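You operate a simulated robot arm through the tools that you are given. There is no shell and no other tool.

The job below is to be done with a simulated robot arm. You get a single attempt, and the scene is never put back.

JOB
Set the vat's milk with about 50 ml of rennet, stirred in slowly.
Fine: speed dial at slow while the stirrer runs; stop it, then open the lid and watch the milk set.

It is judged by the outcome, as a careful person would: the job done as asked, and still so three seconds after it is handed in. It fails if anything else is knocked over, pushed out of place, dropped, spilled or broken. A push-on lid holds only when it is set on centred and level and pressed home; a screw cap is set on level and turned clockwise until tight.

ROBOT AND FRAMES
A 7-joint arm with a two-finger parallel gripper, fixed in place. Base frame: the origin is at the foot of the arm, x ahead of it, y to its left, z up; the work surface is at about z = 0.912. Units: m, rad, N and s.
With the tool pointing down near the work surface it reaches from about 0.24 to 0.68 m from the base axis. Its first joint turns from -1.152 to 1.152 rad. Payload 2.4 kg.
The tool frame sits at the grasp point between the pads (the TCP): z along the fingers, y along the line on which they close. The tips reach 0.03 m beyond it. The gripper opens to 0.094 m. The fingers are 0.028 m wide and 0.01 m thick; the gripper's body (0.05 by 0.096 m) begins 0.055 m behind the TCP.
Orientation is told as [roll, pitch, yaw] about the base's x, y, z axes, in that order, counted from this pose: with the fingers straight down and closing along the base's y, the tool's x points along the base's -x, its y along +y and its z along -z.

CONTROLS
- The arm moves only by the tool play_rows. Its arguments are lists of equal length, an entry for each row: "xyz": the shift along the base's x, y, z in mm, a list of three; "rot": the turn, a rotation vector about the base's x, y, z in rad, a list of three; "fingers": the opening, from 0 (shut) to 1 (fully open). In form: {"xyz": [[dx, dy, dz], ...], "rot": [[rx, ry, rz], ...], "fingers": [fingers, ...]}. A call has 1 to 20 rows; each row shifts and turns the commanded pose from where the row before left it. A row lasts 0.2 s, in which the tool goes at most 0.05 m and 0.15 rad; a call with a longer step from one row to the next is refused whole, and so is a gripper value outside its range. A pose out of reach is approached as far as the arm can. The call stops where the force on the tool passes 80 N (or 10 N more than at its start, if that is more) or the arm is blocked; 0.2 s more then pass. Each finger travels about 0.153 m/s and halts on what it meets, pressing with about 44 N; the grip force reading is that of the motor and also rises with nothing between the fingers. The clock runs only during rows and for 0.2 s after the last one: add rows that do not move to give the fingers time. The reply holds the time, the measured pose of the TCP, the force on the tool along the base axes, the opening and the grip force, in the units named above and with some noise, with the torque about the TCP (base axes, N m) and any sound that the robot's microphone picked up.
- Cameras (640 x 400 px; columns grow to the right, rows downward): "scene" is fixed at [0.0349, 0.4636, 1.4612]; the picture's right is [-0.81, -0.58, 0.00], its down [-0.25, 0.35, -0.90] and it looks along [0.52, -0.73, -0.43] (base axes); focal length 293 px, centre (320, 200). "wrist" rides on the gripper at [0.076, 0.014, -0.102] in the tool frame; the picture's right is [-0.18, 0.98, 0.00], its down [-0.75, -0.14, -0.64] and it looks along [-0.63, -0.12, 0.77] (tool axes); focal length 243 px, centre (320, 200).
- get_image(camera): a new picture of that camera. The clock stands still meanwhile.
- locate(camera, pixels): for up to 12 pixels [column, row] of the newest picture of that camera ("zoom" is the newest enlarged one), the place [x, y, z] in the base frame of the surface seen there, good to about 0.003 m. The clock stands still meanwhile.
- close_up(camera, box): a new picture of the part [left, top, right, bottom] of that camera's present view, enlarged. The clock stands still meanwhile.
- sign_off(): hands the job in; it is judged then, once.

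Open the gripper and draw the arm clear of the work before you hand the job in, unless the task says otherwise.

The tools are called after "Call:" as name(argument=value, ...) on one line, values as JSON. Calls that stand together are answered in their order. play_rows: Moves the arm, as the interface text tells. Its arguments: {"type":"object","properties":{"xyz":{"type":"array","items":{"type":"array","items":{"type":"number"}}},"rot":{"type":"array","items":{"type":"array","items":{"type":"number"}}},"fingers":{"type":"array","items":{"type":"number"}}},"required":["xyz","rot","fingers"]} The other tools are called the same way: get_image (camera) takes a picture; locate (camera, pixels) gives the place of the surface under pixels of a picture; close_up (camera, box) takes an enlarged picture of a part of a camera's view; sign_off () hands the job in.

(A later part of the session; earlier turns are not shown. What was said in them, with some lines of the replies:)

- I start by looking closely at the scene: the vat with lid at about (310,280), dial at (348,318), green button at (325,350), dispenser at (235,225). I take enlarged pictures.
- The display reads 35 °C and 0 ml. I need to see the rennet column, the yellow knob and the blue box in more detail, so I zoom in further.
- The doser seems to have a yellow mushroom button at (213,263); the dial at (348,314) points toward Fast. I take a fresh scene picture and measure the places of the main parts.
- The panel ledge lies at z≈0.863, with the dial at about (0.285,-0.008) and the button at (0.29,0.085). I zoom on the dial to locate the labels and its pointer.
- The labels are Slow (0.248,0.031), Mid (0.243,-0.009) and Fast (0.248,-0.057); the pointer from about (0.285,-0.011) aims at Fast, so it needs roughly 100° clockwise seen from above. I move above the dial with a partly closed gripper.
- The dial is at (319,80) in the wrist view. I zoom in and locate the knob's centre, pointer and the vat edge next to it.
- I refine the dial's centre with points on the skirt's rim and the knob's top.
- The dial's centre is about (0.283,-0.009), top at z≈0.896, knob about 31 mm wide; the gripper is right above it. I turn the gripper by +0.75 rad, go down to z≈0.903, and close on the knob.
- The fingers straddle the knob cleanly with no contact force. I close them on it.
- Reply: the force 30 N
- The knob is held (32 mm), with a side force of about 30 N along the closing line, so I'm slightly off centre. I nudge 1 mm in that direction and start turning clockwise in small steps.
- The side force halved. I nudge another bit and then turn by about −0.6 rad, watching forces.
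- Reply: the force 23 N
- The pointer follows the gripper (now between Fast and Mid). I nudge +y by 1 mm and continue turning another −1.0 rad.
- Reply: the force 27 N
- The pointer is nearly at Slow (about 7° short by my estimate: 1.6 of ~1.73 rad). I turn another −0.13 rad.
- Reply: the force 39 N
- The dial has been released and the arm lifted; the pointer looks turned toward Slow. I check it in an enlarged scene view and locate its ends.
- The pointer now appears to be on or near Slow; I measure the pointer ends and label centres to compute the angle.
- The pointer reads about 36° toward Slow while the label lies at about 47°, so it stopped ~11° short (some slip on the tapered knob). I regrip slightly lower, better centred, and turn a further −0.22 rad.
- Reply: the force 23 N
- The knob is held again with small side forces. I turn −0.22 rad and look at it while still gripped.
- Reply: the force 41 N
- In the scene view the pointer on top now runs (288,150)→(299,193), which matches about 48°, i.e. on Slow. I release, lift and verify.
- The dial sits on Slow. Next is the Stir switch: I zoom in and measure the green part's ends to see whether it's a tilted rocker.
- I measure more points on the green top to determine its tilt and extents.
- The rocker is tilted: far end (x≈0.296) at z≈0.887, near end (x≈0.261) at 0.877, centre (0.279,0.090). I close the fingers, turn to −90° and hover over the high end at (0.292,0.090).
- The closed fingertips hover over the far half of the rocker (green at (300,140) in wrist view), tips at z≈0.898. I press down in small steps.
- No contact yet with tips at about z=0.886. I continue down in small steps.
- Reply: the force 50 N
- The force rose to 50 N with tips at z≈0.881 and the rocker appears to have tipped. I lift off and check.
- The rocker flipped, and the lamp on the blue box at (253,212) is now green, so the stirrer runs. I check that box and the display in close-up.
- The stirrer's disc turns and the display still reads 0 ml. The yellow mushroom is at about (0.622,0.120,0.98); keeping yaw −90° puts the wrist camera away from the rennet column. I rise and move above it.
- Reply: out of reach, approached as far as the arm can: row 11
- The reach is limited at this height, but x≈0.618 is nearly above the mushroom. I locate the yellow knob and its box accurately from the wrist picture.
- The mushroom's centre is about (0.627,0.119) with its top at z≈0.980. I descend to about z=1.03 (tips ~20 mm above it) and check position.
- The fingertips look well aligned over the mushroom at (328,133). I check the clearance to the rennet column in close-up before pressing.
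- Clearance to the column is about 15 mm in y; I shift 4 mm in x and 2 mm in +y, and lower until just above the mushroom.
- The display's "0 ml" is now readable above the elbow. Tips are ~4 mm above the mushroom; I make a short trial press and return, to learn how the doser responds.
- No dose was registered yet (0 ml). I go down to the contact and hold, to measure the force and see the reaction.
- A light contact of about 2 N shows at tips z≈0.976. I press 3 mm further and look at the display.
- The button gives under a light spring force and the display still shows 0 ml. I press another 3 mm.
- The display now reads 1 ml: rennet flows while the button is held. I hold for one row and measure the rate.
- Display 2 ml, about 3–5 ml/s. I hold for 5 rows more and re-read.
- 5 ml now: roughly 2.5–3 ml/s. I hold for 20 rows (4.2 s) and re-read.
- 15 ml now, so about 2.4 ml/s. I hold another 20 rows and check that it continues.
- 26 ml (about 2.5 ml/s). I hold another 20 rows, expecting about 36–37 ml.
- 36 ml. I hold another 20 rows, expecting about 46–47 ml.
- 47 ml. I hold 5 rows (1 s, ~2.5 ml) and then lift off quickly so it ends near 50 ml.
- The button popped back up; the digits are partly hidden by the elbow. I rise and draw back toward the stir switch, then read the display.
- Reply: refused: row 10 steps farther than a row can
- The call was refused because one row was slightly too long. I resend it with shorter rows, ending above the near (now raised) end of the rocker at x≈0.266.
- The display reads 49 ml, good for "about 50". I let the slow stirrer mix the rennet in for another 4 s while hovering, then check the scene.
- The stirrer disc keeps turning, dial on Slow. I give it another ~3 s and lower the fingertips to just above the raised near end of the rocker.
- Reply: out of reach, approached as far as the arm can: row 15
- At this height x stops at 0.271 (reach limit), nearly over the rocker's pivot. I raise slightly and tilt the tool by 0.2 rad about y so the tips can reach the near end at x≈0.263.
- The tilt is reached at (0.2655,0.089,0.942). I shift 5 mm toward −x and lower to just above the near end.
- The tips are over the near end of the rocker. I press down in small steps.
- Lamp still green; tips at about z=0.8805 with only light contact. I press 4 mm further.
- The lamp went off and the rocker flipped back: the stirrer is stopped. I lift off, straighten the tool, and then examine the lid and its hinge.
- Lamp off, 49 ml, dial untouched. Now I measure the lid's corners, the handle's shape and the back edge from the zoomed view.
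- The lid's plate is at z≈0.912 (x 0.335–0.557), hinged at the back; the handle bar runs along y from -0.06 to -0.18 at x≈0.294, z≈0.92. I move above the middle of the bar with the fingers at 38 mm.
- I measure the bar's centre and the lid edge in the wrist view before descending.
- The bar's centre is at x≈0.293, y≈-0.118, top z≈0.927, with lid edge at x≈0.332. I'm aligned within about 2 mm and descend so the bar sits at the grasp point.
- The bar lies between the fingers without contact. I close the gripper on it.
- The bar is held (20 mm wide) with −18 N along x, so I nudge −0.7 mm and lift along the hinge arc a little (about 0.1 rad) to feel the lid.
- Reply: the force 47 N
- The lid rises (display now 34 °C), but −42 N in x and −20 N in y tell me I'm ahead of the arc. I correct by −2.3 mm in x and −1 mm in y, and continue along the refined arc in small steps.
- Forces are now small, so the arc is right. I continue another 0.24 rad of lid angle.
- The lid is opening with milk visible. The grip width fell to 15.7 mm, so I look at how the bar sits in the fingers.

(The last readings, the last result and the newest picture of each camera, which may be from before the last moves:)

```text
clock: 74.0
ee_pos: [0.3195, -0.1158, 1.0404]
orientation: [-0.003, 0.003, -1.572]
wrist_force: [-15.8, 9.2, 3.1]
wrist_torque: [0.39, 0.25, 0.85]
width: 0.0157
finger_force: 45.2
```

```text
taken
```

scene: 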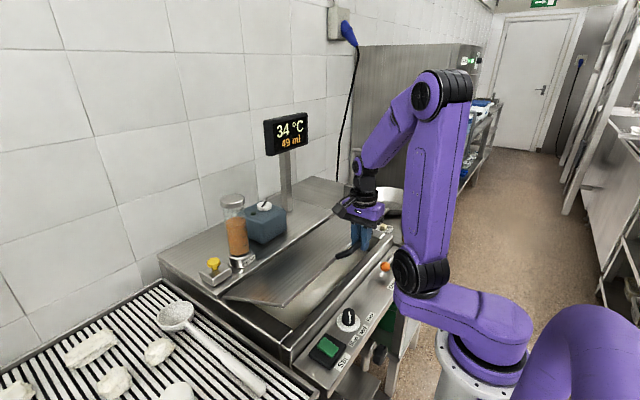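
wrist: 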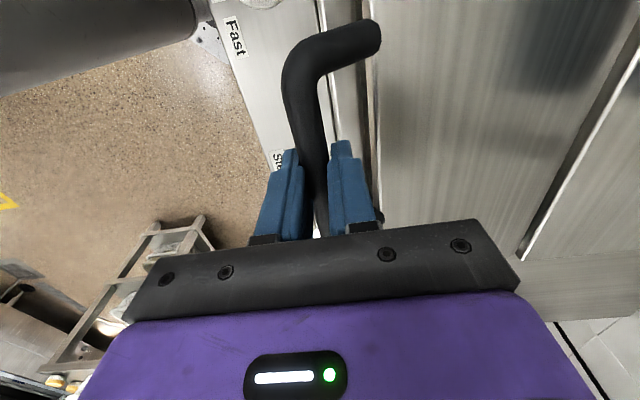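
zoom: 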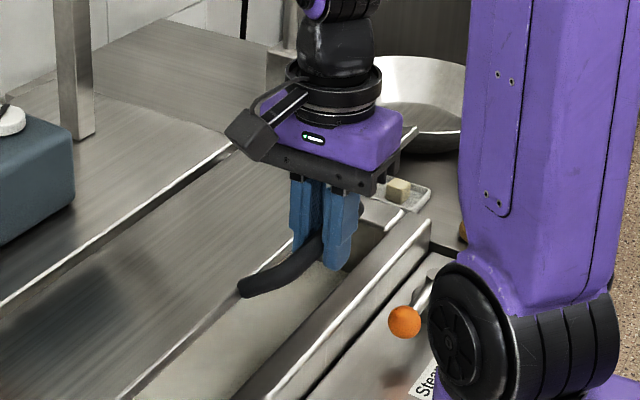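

I locate the bar and lid edge in the close-up to see how far the bar sits below the grasp point.

Call:
locate(camera="zoom", pixels=[[305, 255], [290, 272], [265, 283], [244, 287], [225, 300], [340, 255], [300, 240], [150, 230], [350, 270]])

```text
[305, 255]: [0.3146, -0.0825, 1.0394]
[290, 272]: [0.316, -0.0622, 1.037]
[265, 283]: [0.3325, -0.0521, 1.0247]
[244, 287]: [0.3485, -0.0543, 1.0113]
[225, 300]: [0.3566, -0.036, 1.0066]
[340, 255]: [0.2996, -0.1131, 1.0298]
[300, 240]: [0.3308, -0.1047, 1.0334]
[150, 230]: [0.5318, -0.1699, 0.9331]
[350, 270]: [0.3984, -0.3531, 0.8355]
```

The bar still sits in the fingers, and the lid is at about 0.41 rad with the hinge nearer x≈0.572. I continue with the corrected arc.

Call:
play_rows(xyz=[[-0.8, 0.5, 0], [4.7, 0, 10.2], [5.1, 0, 10.0], [5.5, 0, 9.8], [5.9, 0, 9.5], [6.2, 0, 9.3], [0, 0, 0]], rot=[[0, 0, 0], [0, 0, 0], [0, 0, 0], [0, 0, 0], [0, 0, 0], [0, 0, 0], [0, 0, 0]], fingers=[0.05, 0.05, 0.05, 0.05, 0.05, 0.05, 0.05])

Call:
close_up(camera="scene", box=[200, 110, 420, 300])

```text
clock: 75.6
ee_pos: [0.3487, -0.1178, 1.0912]
orientation: [0.004, -0.001, -1.572]
wrist_force: [2.3, -2.0, -4.5]
wrist_torque: [-0.29, 0.05, 0.64]
width: 0.0154
finger_force: 44.9
```

```text
2.11 times, centred on (310, 205) of scene
```

zoom: 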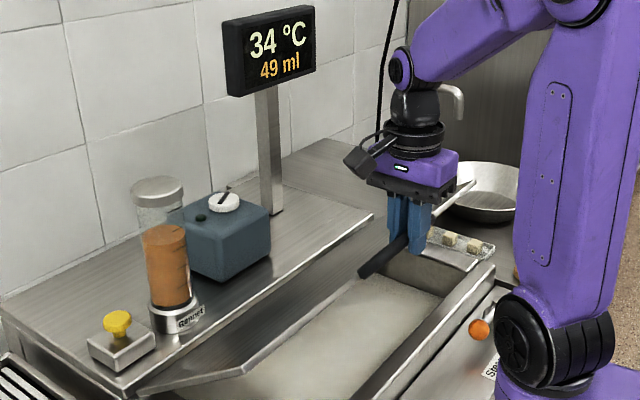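

Forces are low and the lid is at about 0.61 rad. I continue the arc for another 0.32 rad.

Call:
play_rows(xyz=[[6.6, 0, 9.0], [6.9, 0, 8.8], [7.3, 0, 8.5], [7.6, 0, 8.2], [7.9, 0, 7.9], [8.3, 0, 7.6], [8.5, 0, 7.2], [8.8, 0, 6.9], [0, 0, 0]], rot=[[0, 0, 0], [0, 0, 0], [0, 0, 0], [0, 0, 0], [0, 0, 0], [0, 0, 0], [0, 0, 0], [0, 0, 0], [0, 0, 0]], fingers=[0.05, 0.05, 0.05, 0.05, 0.05, 0.05, 0.05, 0.05, 0.05])

Call:
close_up(camera="scene", box=[200, 110, 420, 300])

```text
clock: 77.6
ee_pos: [0.4093, -0.1157, 1.153]
orientation: [-0.001, 0.0, -1.571]
wrist_force: [14.8, -1.0, -27.0]
wrist_torque: [-0.24, -0.16, 0.38]
width: 0.0157
finger_force: 44.9
```

```text
2.11 times, centred on (310, 205) of scene
```

zoom: 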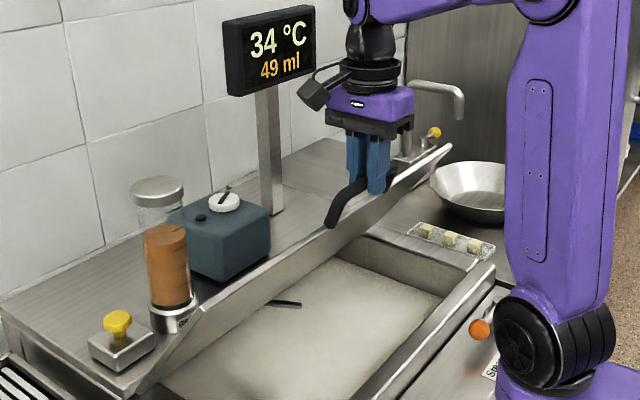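

The lid is at about 0.95 rad and the force points inward along the radius, so I pull in by ~1.7 mm and continue on a refitted arc (hinge ≈(0.576,0.921), R≈0.284).

Call:
play_rows(xyz=[[1, 0, -1.4], [9.7, 0, 6.7], [9.6, 0, 6.0], [9.8, 0, 5.7], [10.1, 0, 5.2], [10.2, 0, 4.9], [0, 0, 0]], rot=[[0, 0, 0], [0, 0, 0], [0, 0, 0], [0, 0, 0], [0, 0, 0], [0, 0, 0], [0, 0, 0]], fingers=[0.05, 0.05, 0.05, 0.05, 0.05, 0.05, 0.05])

Call:
close_up(camera="scene", box=[180, 80, 420, 300])

```text
clock: 79.2
ee_pos: [0.4586, -0.1168, 1.1828]
orientation: [-0.001, -0.002, -1.571]
wrist_force: [-6.4, 1.2, 5.9]
wrist_torque: [0.18, 0.3, 0.17]
width: 0.0156
finger_force: 44.9
```

```text
1.82 times, centred on (300, 190) of scene
```

zoom: 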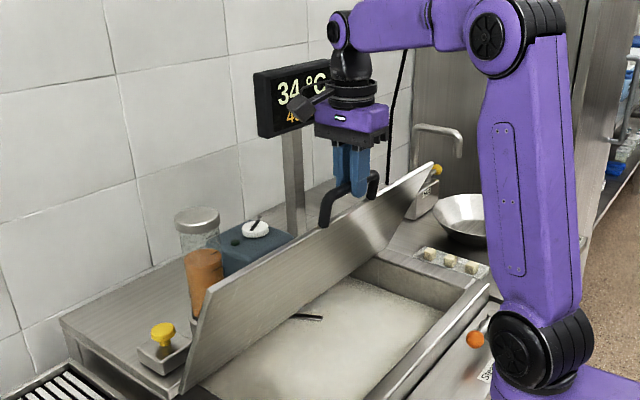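

The lid is at about 66° with low forces. I continue 0.2 rad more, watching for the hinge stop and the column clearance.

Call:
play_rows(xyz=[[10.5, 0, 4.4], [10.6, 0, 4.0], [10.8, 0, 3.6], [10.9, 0, 3.1], [11, 0, 2.7], [0, 0, 0]], rot=[[0, 0, 0], [0, 0, 0], [0, 0, 0], [0, 0, 0], [0, 0, 0], [0, 0, 0]], fingers=[0.05, 0.05, 0.05, 0.05, 0.05, 0.05])

Call:
close_up(camera="scene", box=[180, 80, 420, 300])

Call:
get_image(camera="wrist")

```text
clock: 80.6
ee_pos: [0.5119, -0.1167, 1.1987]
orientation: [0.0, 0.002, -1.57]
wrist_force: [-2.6, 3.0, -1.5]
wrist_torque: [0.14, 0.25, -0.1]
width: 0.0156
finger_force: 45.0
```

```text
1.82 times, centred on (300, 190) of scene
```

zoom: 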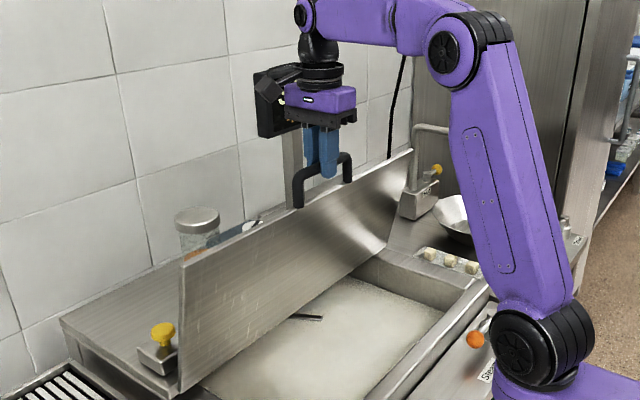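

```text
taken
```

wrist: 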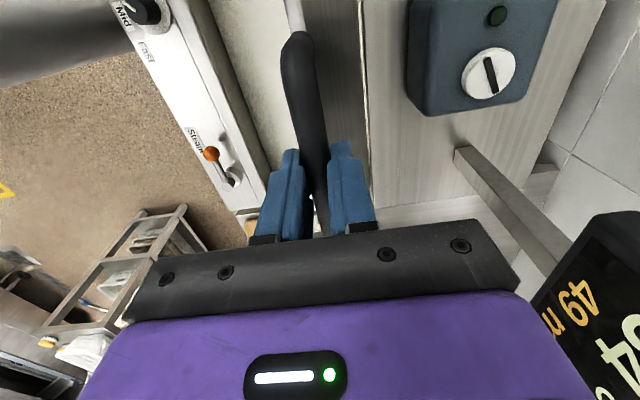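

The lid is at about 77°. The display panel is near the hand's path, so I locate it and the lid relative to the column before going further.

Call:
locate(camera="wrist", pixels=[[575, 310], [600, 240], [540, 290], [490, 85], [310, 100], [300, 45], [480, 160], [430, 100], [365, 60]])

Call:
locate(camera="scene", pixels=[[280, 228], [287, 172], [300, 180], [404, 164], [232, 200], [225, 198], [243, 205], [290, 178], [370, 170], [213, 262]])

```text
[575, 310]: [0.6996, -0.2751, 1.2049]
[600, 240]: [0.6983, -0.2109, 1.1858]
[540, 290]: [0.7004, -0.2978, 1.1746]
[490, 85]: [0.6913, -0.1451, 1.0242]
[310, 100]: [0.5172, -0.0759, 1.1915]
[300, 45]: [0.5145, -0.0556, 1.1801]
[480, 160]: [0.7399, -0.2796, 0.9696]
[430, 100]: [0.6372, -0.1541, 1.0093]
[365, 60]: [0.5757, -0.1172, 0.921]
```

```text
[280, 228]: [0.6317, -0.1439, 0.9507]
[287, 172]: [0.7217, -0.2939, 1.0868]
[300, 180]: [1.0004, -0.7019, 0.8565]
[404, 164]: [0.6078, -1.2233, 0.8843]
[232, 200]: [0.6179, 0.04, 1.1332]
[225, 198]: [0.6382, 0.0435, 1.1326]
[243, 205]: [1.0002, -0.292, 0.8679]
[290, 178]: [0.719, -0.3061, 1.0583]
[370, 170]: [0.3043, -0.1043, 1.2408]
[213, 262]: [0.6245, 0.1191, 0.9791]
```

The display front is at x≈0.70 and the column front at x≈0.60, both clear. I test whether the lid holds by itself by opening the fingers slightly while they still surround the bar.

Call:
play_rows(xyz=[[0, 0, 0], [0, 0, 0], [0, 0, 0], [0, 0, 0]], rot=[[0, 0, 0], [0, 0, 0], [0, 0, 0], [0, 0, 0]], fingers=[0.25, 0.3, 0.3, 0.3])

Call:
get_image(camera="wrist")

Call:
get_image(camera="scene")

```text
clock: 81.6
ee_pos: [0.5117, -0.1169, 1.1977]
orientation: [-0.001, -0.001, -1.57]
wrist_force: [-0.1, 0.5, 0.6]
wrist_torque: [0.03, 0.05, -0.04]
width: 0.0283
finger_force: 0.0
```

```text
taken
```

wrist: 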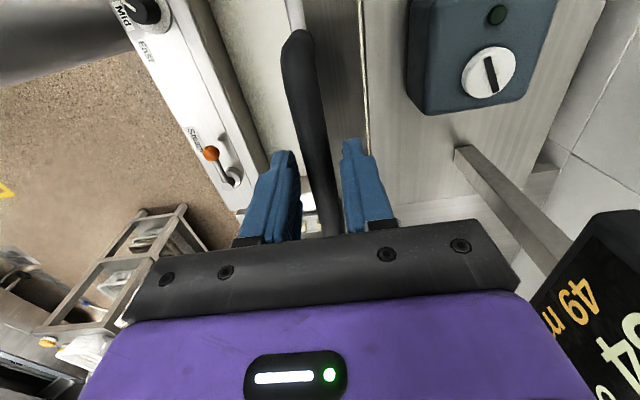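

```text
taken
```

scene: 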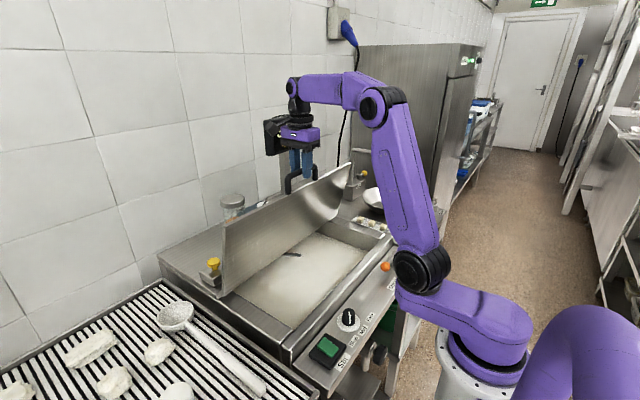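

The bar stays centred between the open fingers, with no force. I wait 2 s to see whether the lid creeps.

Call:
play_rows(xyz=[[0, 0, 0], [0, 0, 0], [0, 0, 0], [0, 0, 0], [0, 0, 0], [0, 0, 0], [0, 0, 0], [0, 0, 0], [0, 0, 0], [0, 0, 0]], rot=[[0, 0, 0], [0, 0, 0], [0, 0, 0], [0, 0, 0], [0, 0, 0], [0, 0, 0], [0, 0, 0], [0, 0, 0], [0, 0, 0], [0, 0, 0]], fingers=[0.3, 0.3, 0.3, 0.3, 0.3, 0.3, 0.3, 0.3, 0.3, 0.3])

Call:
get_image(camera="wrist")

Call:
close_up(camera="scene", box=[180, 80, 420, 300])

```text
clock: 83.8
ee_pos: [0.5134, -0.1165, 1.1981]
orientation: [0.0, 0.001, -1.57]
wrist_force: [-0.8, 1.0, 0.1]
wrist_torque: [0.04, 0.0, 0.03]
width: 0.0283
finger_force: 0.0
```

```text
taken
```

wrist: 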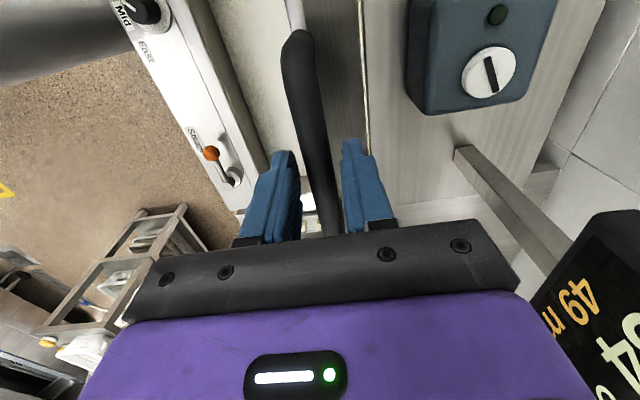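

```text
1.82 times, centred on (300, 190) of scene
```

zoom: 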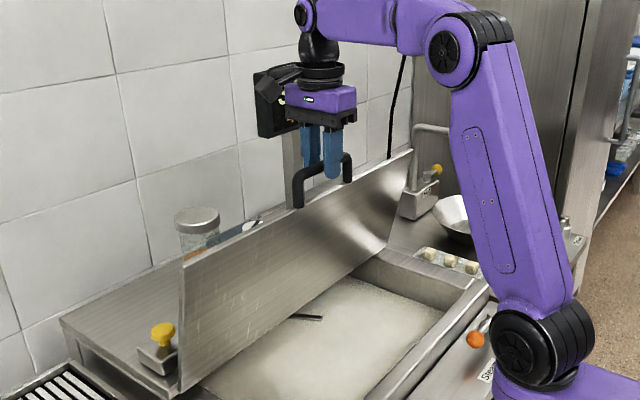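

The lid holds on its own at about 77°. For margin I regrip and bring it to roughly 84°, still short of vertical and well clear of the column.

Call:
play_rows(xyz=[[0, 0, 0], [0, 0, 0], [5, 0, 1], [7, 0, 1.5], [8, 0, 1.5], [8, 0, 1], [0, 0, 0]], rot=[[0, 0, 0], [0, 0, 0], [0, 0, 0], [0, 0, 0], [0, 0, 0], [0, 0, 0], [0, 0, 0]], fingers=[0.1, 0.05, 0.05, 0.05, 0.05, 0.05, 0.05])

Call:
close_up(camera="scene", box=[180, 80, 420, 300])

```text
clock: 85.4
ee_pos: [0.5409, -0.1182, 1.2043]
orientation: [0.003, 0.001, -1.571]
wrist_force: [-2.2, -2.9, 5.0]
wrist_torque: [0.33, 0.2, -0.15]
width: 0.0156
finger_force: 45.0
```

```text
1.82 times, centred on (300, 190) of scene
```

zoom: 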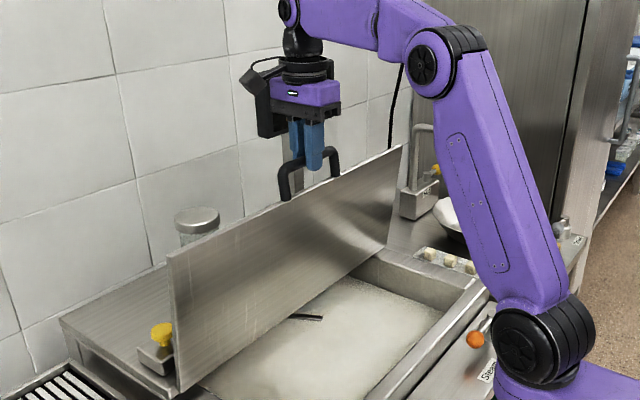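

Forces are near zero with the lid at about 84°. I release the bar, wait a moment, then lift straight up off it.

Call:
play_rows(xyz=[[0, 0, 0], [0, 0, 0], [0, 0, 0], [0, 0, 10], [0, 0, 15], [0, 0, 15], [0, 0, 0]], rot=[[0, 0, 0], [0, 0, 0], [0, 0, 0], [0, 0, 0], [0, 0, 0], [0, 0, 0], [0, 0, 0]], fingers=[0.3, 0.45, 0.45, 0.45, 0.45, 0.45, 0.45])

Call:
get_image(camera="wrist")

Call:
close_up(camera="scene", box=[180, 60, 420, 300])

```text
clock: 87.0
ee_pos: [0.5393, -0.1161, 1.2431]
orientation: [-0.002, 0.0, -1.572]
wrist_force: [0.7, 0.0, -0.1]
wrist_torque: [0.0, -0.02, 0.0]
width: 0.0423
finger_force: 0.0
```

```text
taken
```

wrist: 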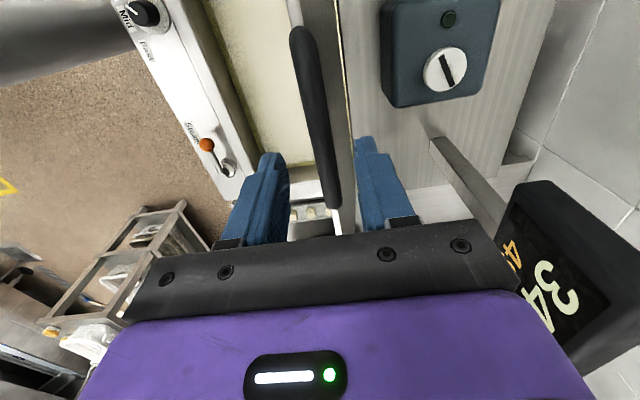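

```text
1.67 times, centred on (300, 180) of scene
```

zoom: 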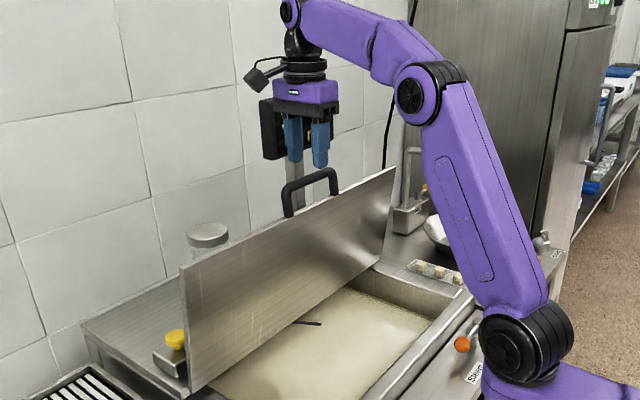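

The fingers are above the bar and the lid stays put; the milk's surface is turning creamier as it sets. I rise more and draw the arm back clear of the lid.

Call:
play_rows(xyz=[[0, 0, 15], [-3, 0, 20], [-20, 0, 20], [-40, 0, 15], [-45, 0, 10], [-45, 0, 0], [-45, 0, 0], [0, 0, 0]], rot=[[0, 0, 0], [0, 0, 0], [0, 0, 0], [0, 0, 0], [0, 0, 0], [0, 0, 0], [0, 0, 0], [0, 0, 0]], fingers=[0.45, 0.45, 0.5, 0.6, 0.8, 1, 1, 1])

Call:
get_image(camera="wrist")

Call:
get_image(camera="scene")

```text
clock: 88.8
ee_pos: [0.3433, -0.1169, 1.3257]
orientation: [0.0, 0.001, -1.571]
wrist_force: [-0.2, 0.9, 0.1]
wrist_torque: [-0.01, 0.02, -0.03]
width: 0.0941
finger_force: 0.2
```

```text
taken
```

wrist: 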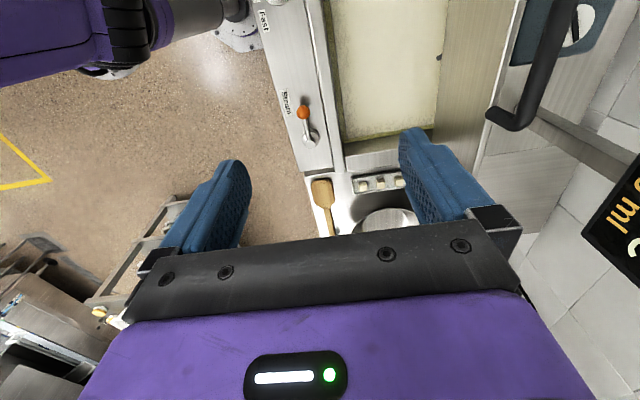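

```text
taken
```

scene: 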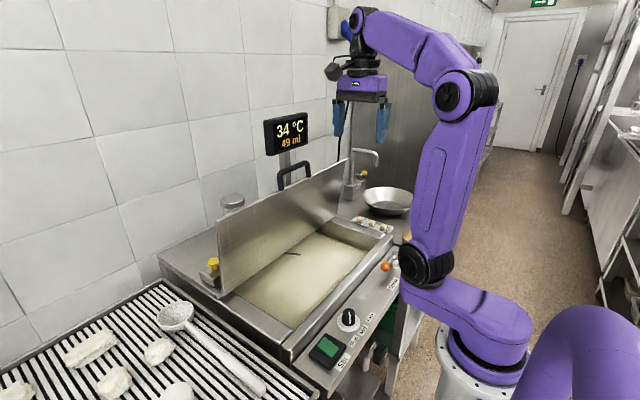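

The arm is clear, the lid is open, and the milk is turning yellowish. I keep waiting and watch the milk set.

Call:
play_rows(xyz=[[0, 0, 0], [0, 0, 0], [0, 0, 0], [0, 0, 0], [0, 0, 0], [0, 0, 0], [0, 0, 0], [0, 0, 0], [0, 0, 0], [0, 0, 0], [0, 0, 0], [0, 0, 0], [0, 0, 0], [0, 0, 0], [0, 0, 0], [0, 0, 0], [0, 0, 0], [0, 0, 0], [0, 0, 0], [0, 0, 0]], rot=[[0, 0, 0], [0, 0, 0], [0, 0, 0], [0, 0, 0], [0, 0, 0], [0, 0, 0], [0, 0, 0], [0, 0, 0], [0, 0, 0], [0, 0, 0], [0, 0, 0], [0, 0, 0], [0, 0, 0], [0, 0, 0], [0, 0, 0], [0, 0, 0], [0, 0, 0], [0, 0, 0], [0, 0, 0], [0, 0, 0]], fingers=[1, 1, 1, 1, 1, 1, 1, 1, 1, 1, 1, 1, 1, 1, 1, 1, 1, 1, 1, 1])

Call:
close_up(camera="scene", box=[180, 100, 420, 380])

Call:
close_up(camera="wrist", box=[240, 0, 620, 230])

```text
clock: 93.0
ee_pos: [0.3419, -0.1161, 1.3253]
orientation: [-0.001, -0.001, -1.569]
wrist_force: [-0.2, -0.1, -0.1]
wrist_torque: [0.04, -0.02, 0.01]
width: 0.0941
finger_force: 0.1
```

```text
1.43 times, centred on (300, 240) of scene
```

zoom: 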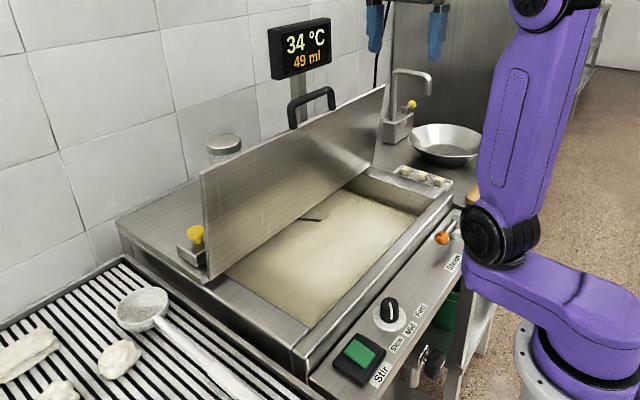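

```text
1.68 times, centred on (430, 115) of wrist
```

zoom: 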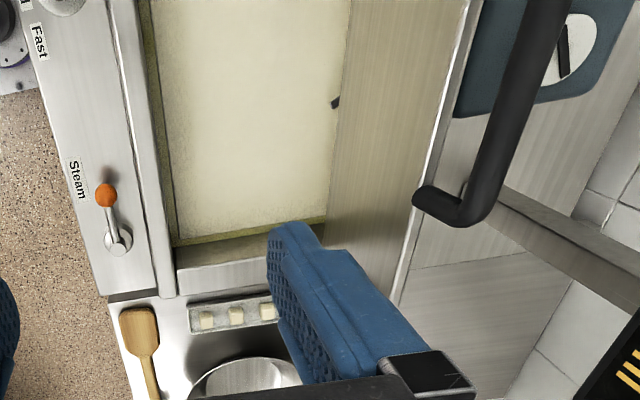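

The curd has formed with greenish whey at the edges, and the lid holds. I wait a few seconds more to confirm nothing changes and check the panel once again.

Call:
play_rows(xyz=[[0, 0, 0], [0, 0, 0], [0, 0, 0], [0, 0, 0], [0, 0, 0], [0, 0, 0], [0, 0, 0], [0, 0, 0], [0, 0, 0], [0, 0, 0], [0, 0, 0], [0, 0, 0], [0, 0, 0], [0, 0, 0], [0, 0, 0], [0, 0, 0], [0, 0, 0], [0, 0, 0], [0, 0, 0], [0, 0, 0]], rot=[[0, 0, 0], [0, 0, 0], [0, 0, 0], [0, 0, 0], [0, 0, 0], [0, 0, 0], [0, 0, 0], [0, 0, 0], [0, 0, 0], [0, 0, 0], [0, 0, 0], [0, 0, 0], [0, 0, 0], [0, 0, 0], [0, 0, 0], [0, 0, 0], [0, 0, 0], [0, 0, 0], [0, 0, 0], [0, 0, 0]], fingers=[1, 1, 1, 1, 1, 1, 1, 1, 1, 1, 1, 1, 1, 1, 1, 1, 1, 1, 1, 1])

Call:
close_up(camera="scene", box=[180, 100, 420, 380])

Call:
close_up(camera="scene", box=[300, 295, 390, 375])

Call:
get_image(camera="wrist")

```text
clock: 97.2
ee_pos: [0.3435, -0.1176, 1.3249]
orientation: [0.0, 0.001, -1.569]
wrist_force: [-0.8, 0.5, -0.3]
wrist_torque: [-0.05, -0.02, 0.02]
width: 0.0938
finger_force: 0.1
```

```text
1.43 times, centred on (300, 240) of scene
```

zoom: 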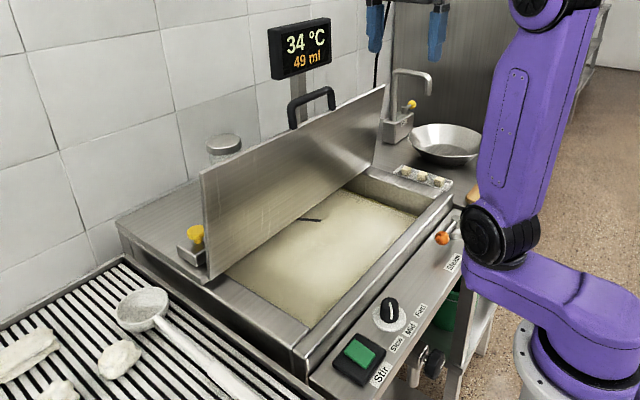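

```text
5.00 times, centred on (345, 335) of scene
```

zoom: 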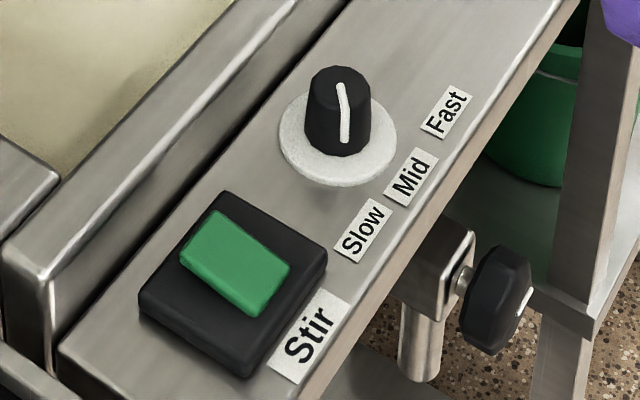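

```text
taken
```

wrist: 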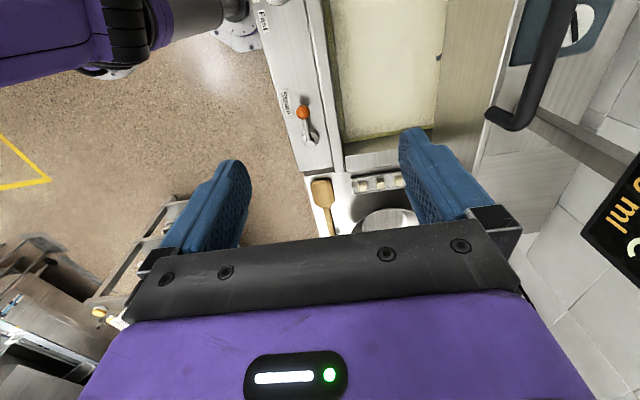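

The milk is set, the dose reads 49 ml and the dial is on Slow. The Stir rocker is off, the lid stands open without moving, and the open gripper is clear of the work. I hand the job in.

Call:
sign_off()

```text
The job is handed in.
```

The vat's milk has set with 49 ml of rennet, stirred in with the speed dial on Slow. The job is handed in, but no verdict has come back yet.

- **Dial:** I moved the pointer from Fast to Slow before the stirrer ran. The first turn stopped about 11° short of the Slow label, so I gripped it again and finished the turn.
- **Stirring:** The stirrer ran for about 43 seconds in all, roughly 15 of them after the dose ended. It then went off, and the lamp on the blue box confirmed it.
- **Lid:** I opened it by its handle to about 84°. It stayed there on its own for the ten seconds I watched after letting go.
- **Milk:** Curd formed, with a little whey showing at the edges. It looked the same in the last two checks, about four seconds apart.

The display fell from 35 °C to 34 °C when the lid opened. I saw nothing knocked over, moved or spilled. The gripper is open and the arm is clear of the vat.
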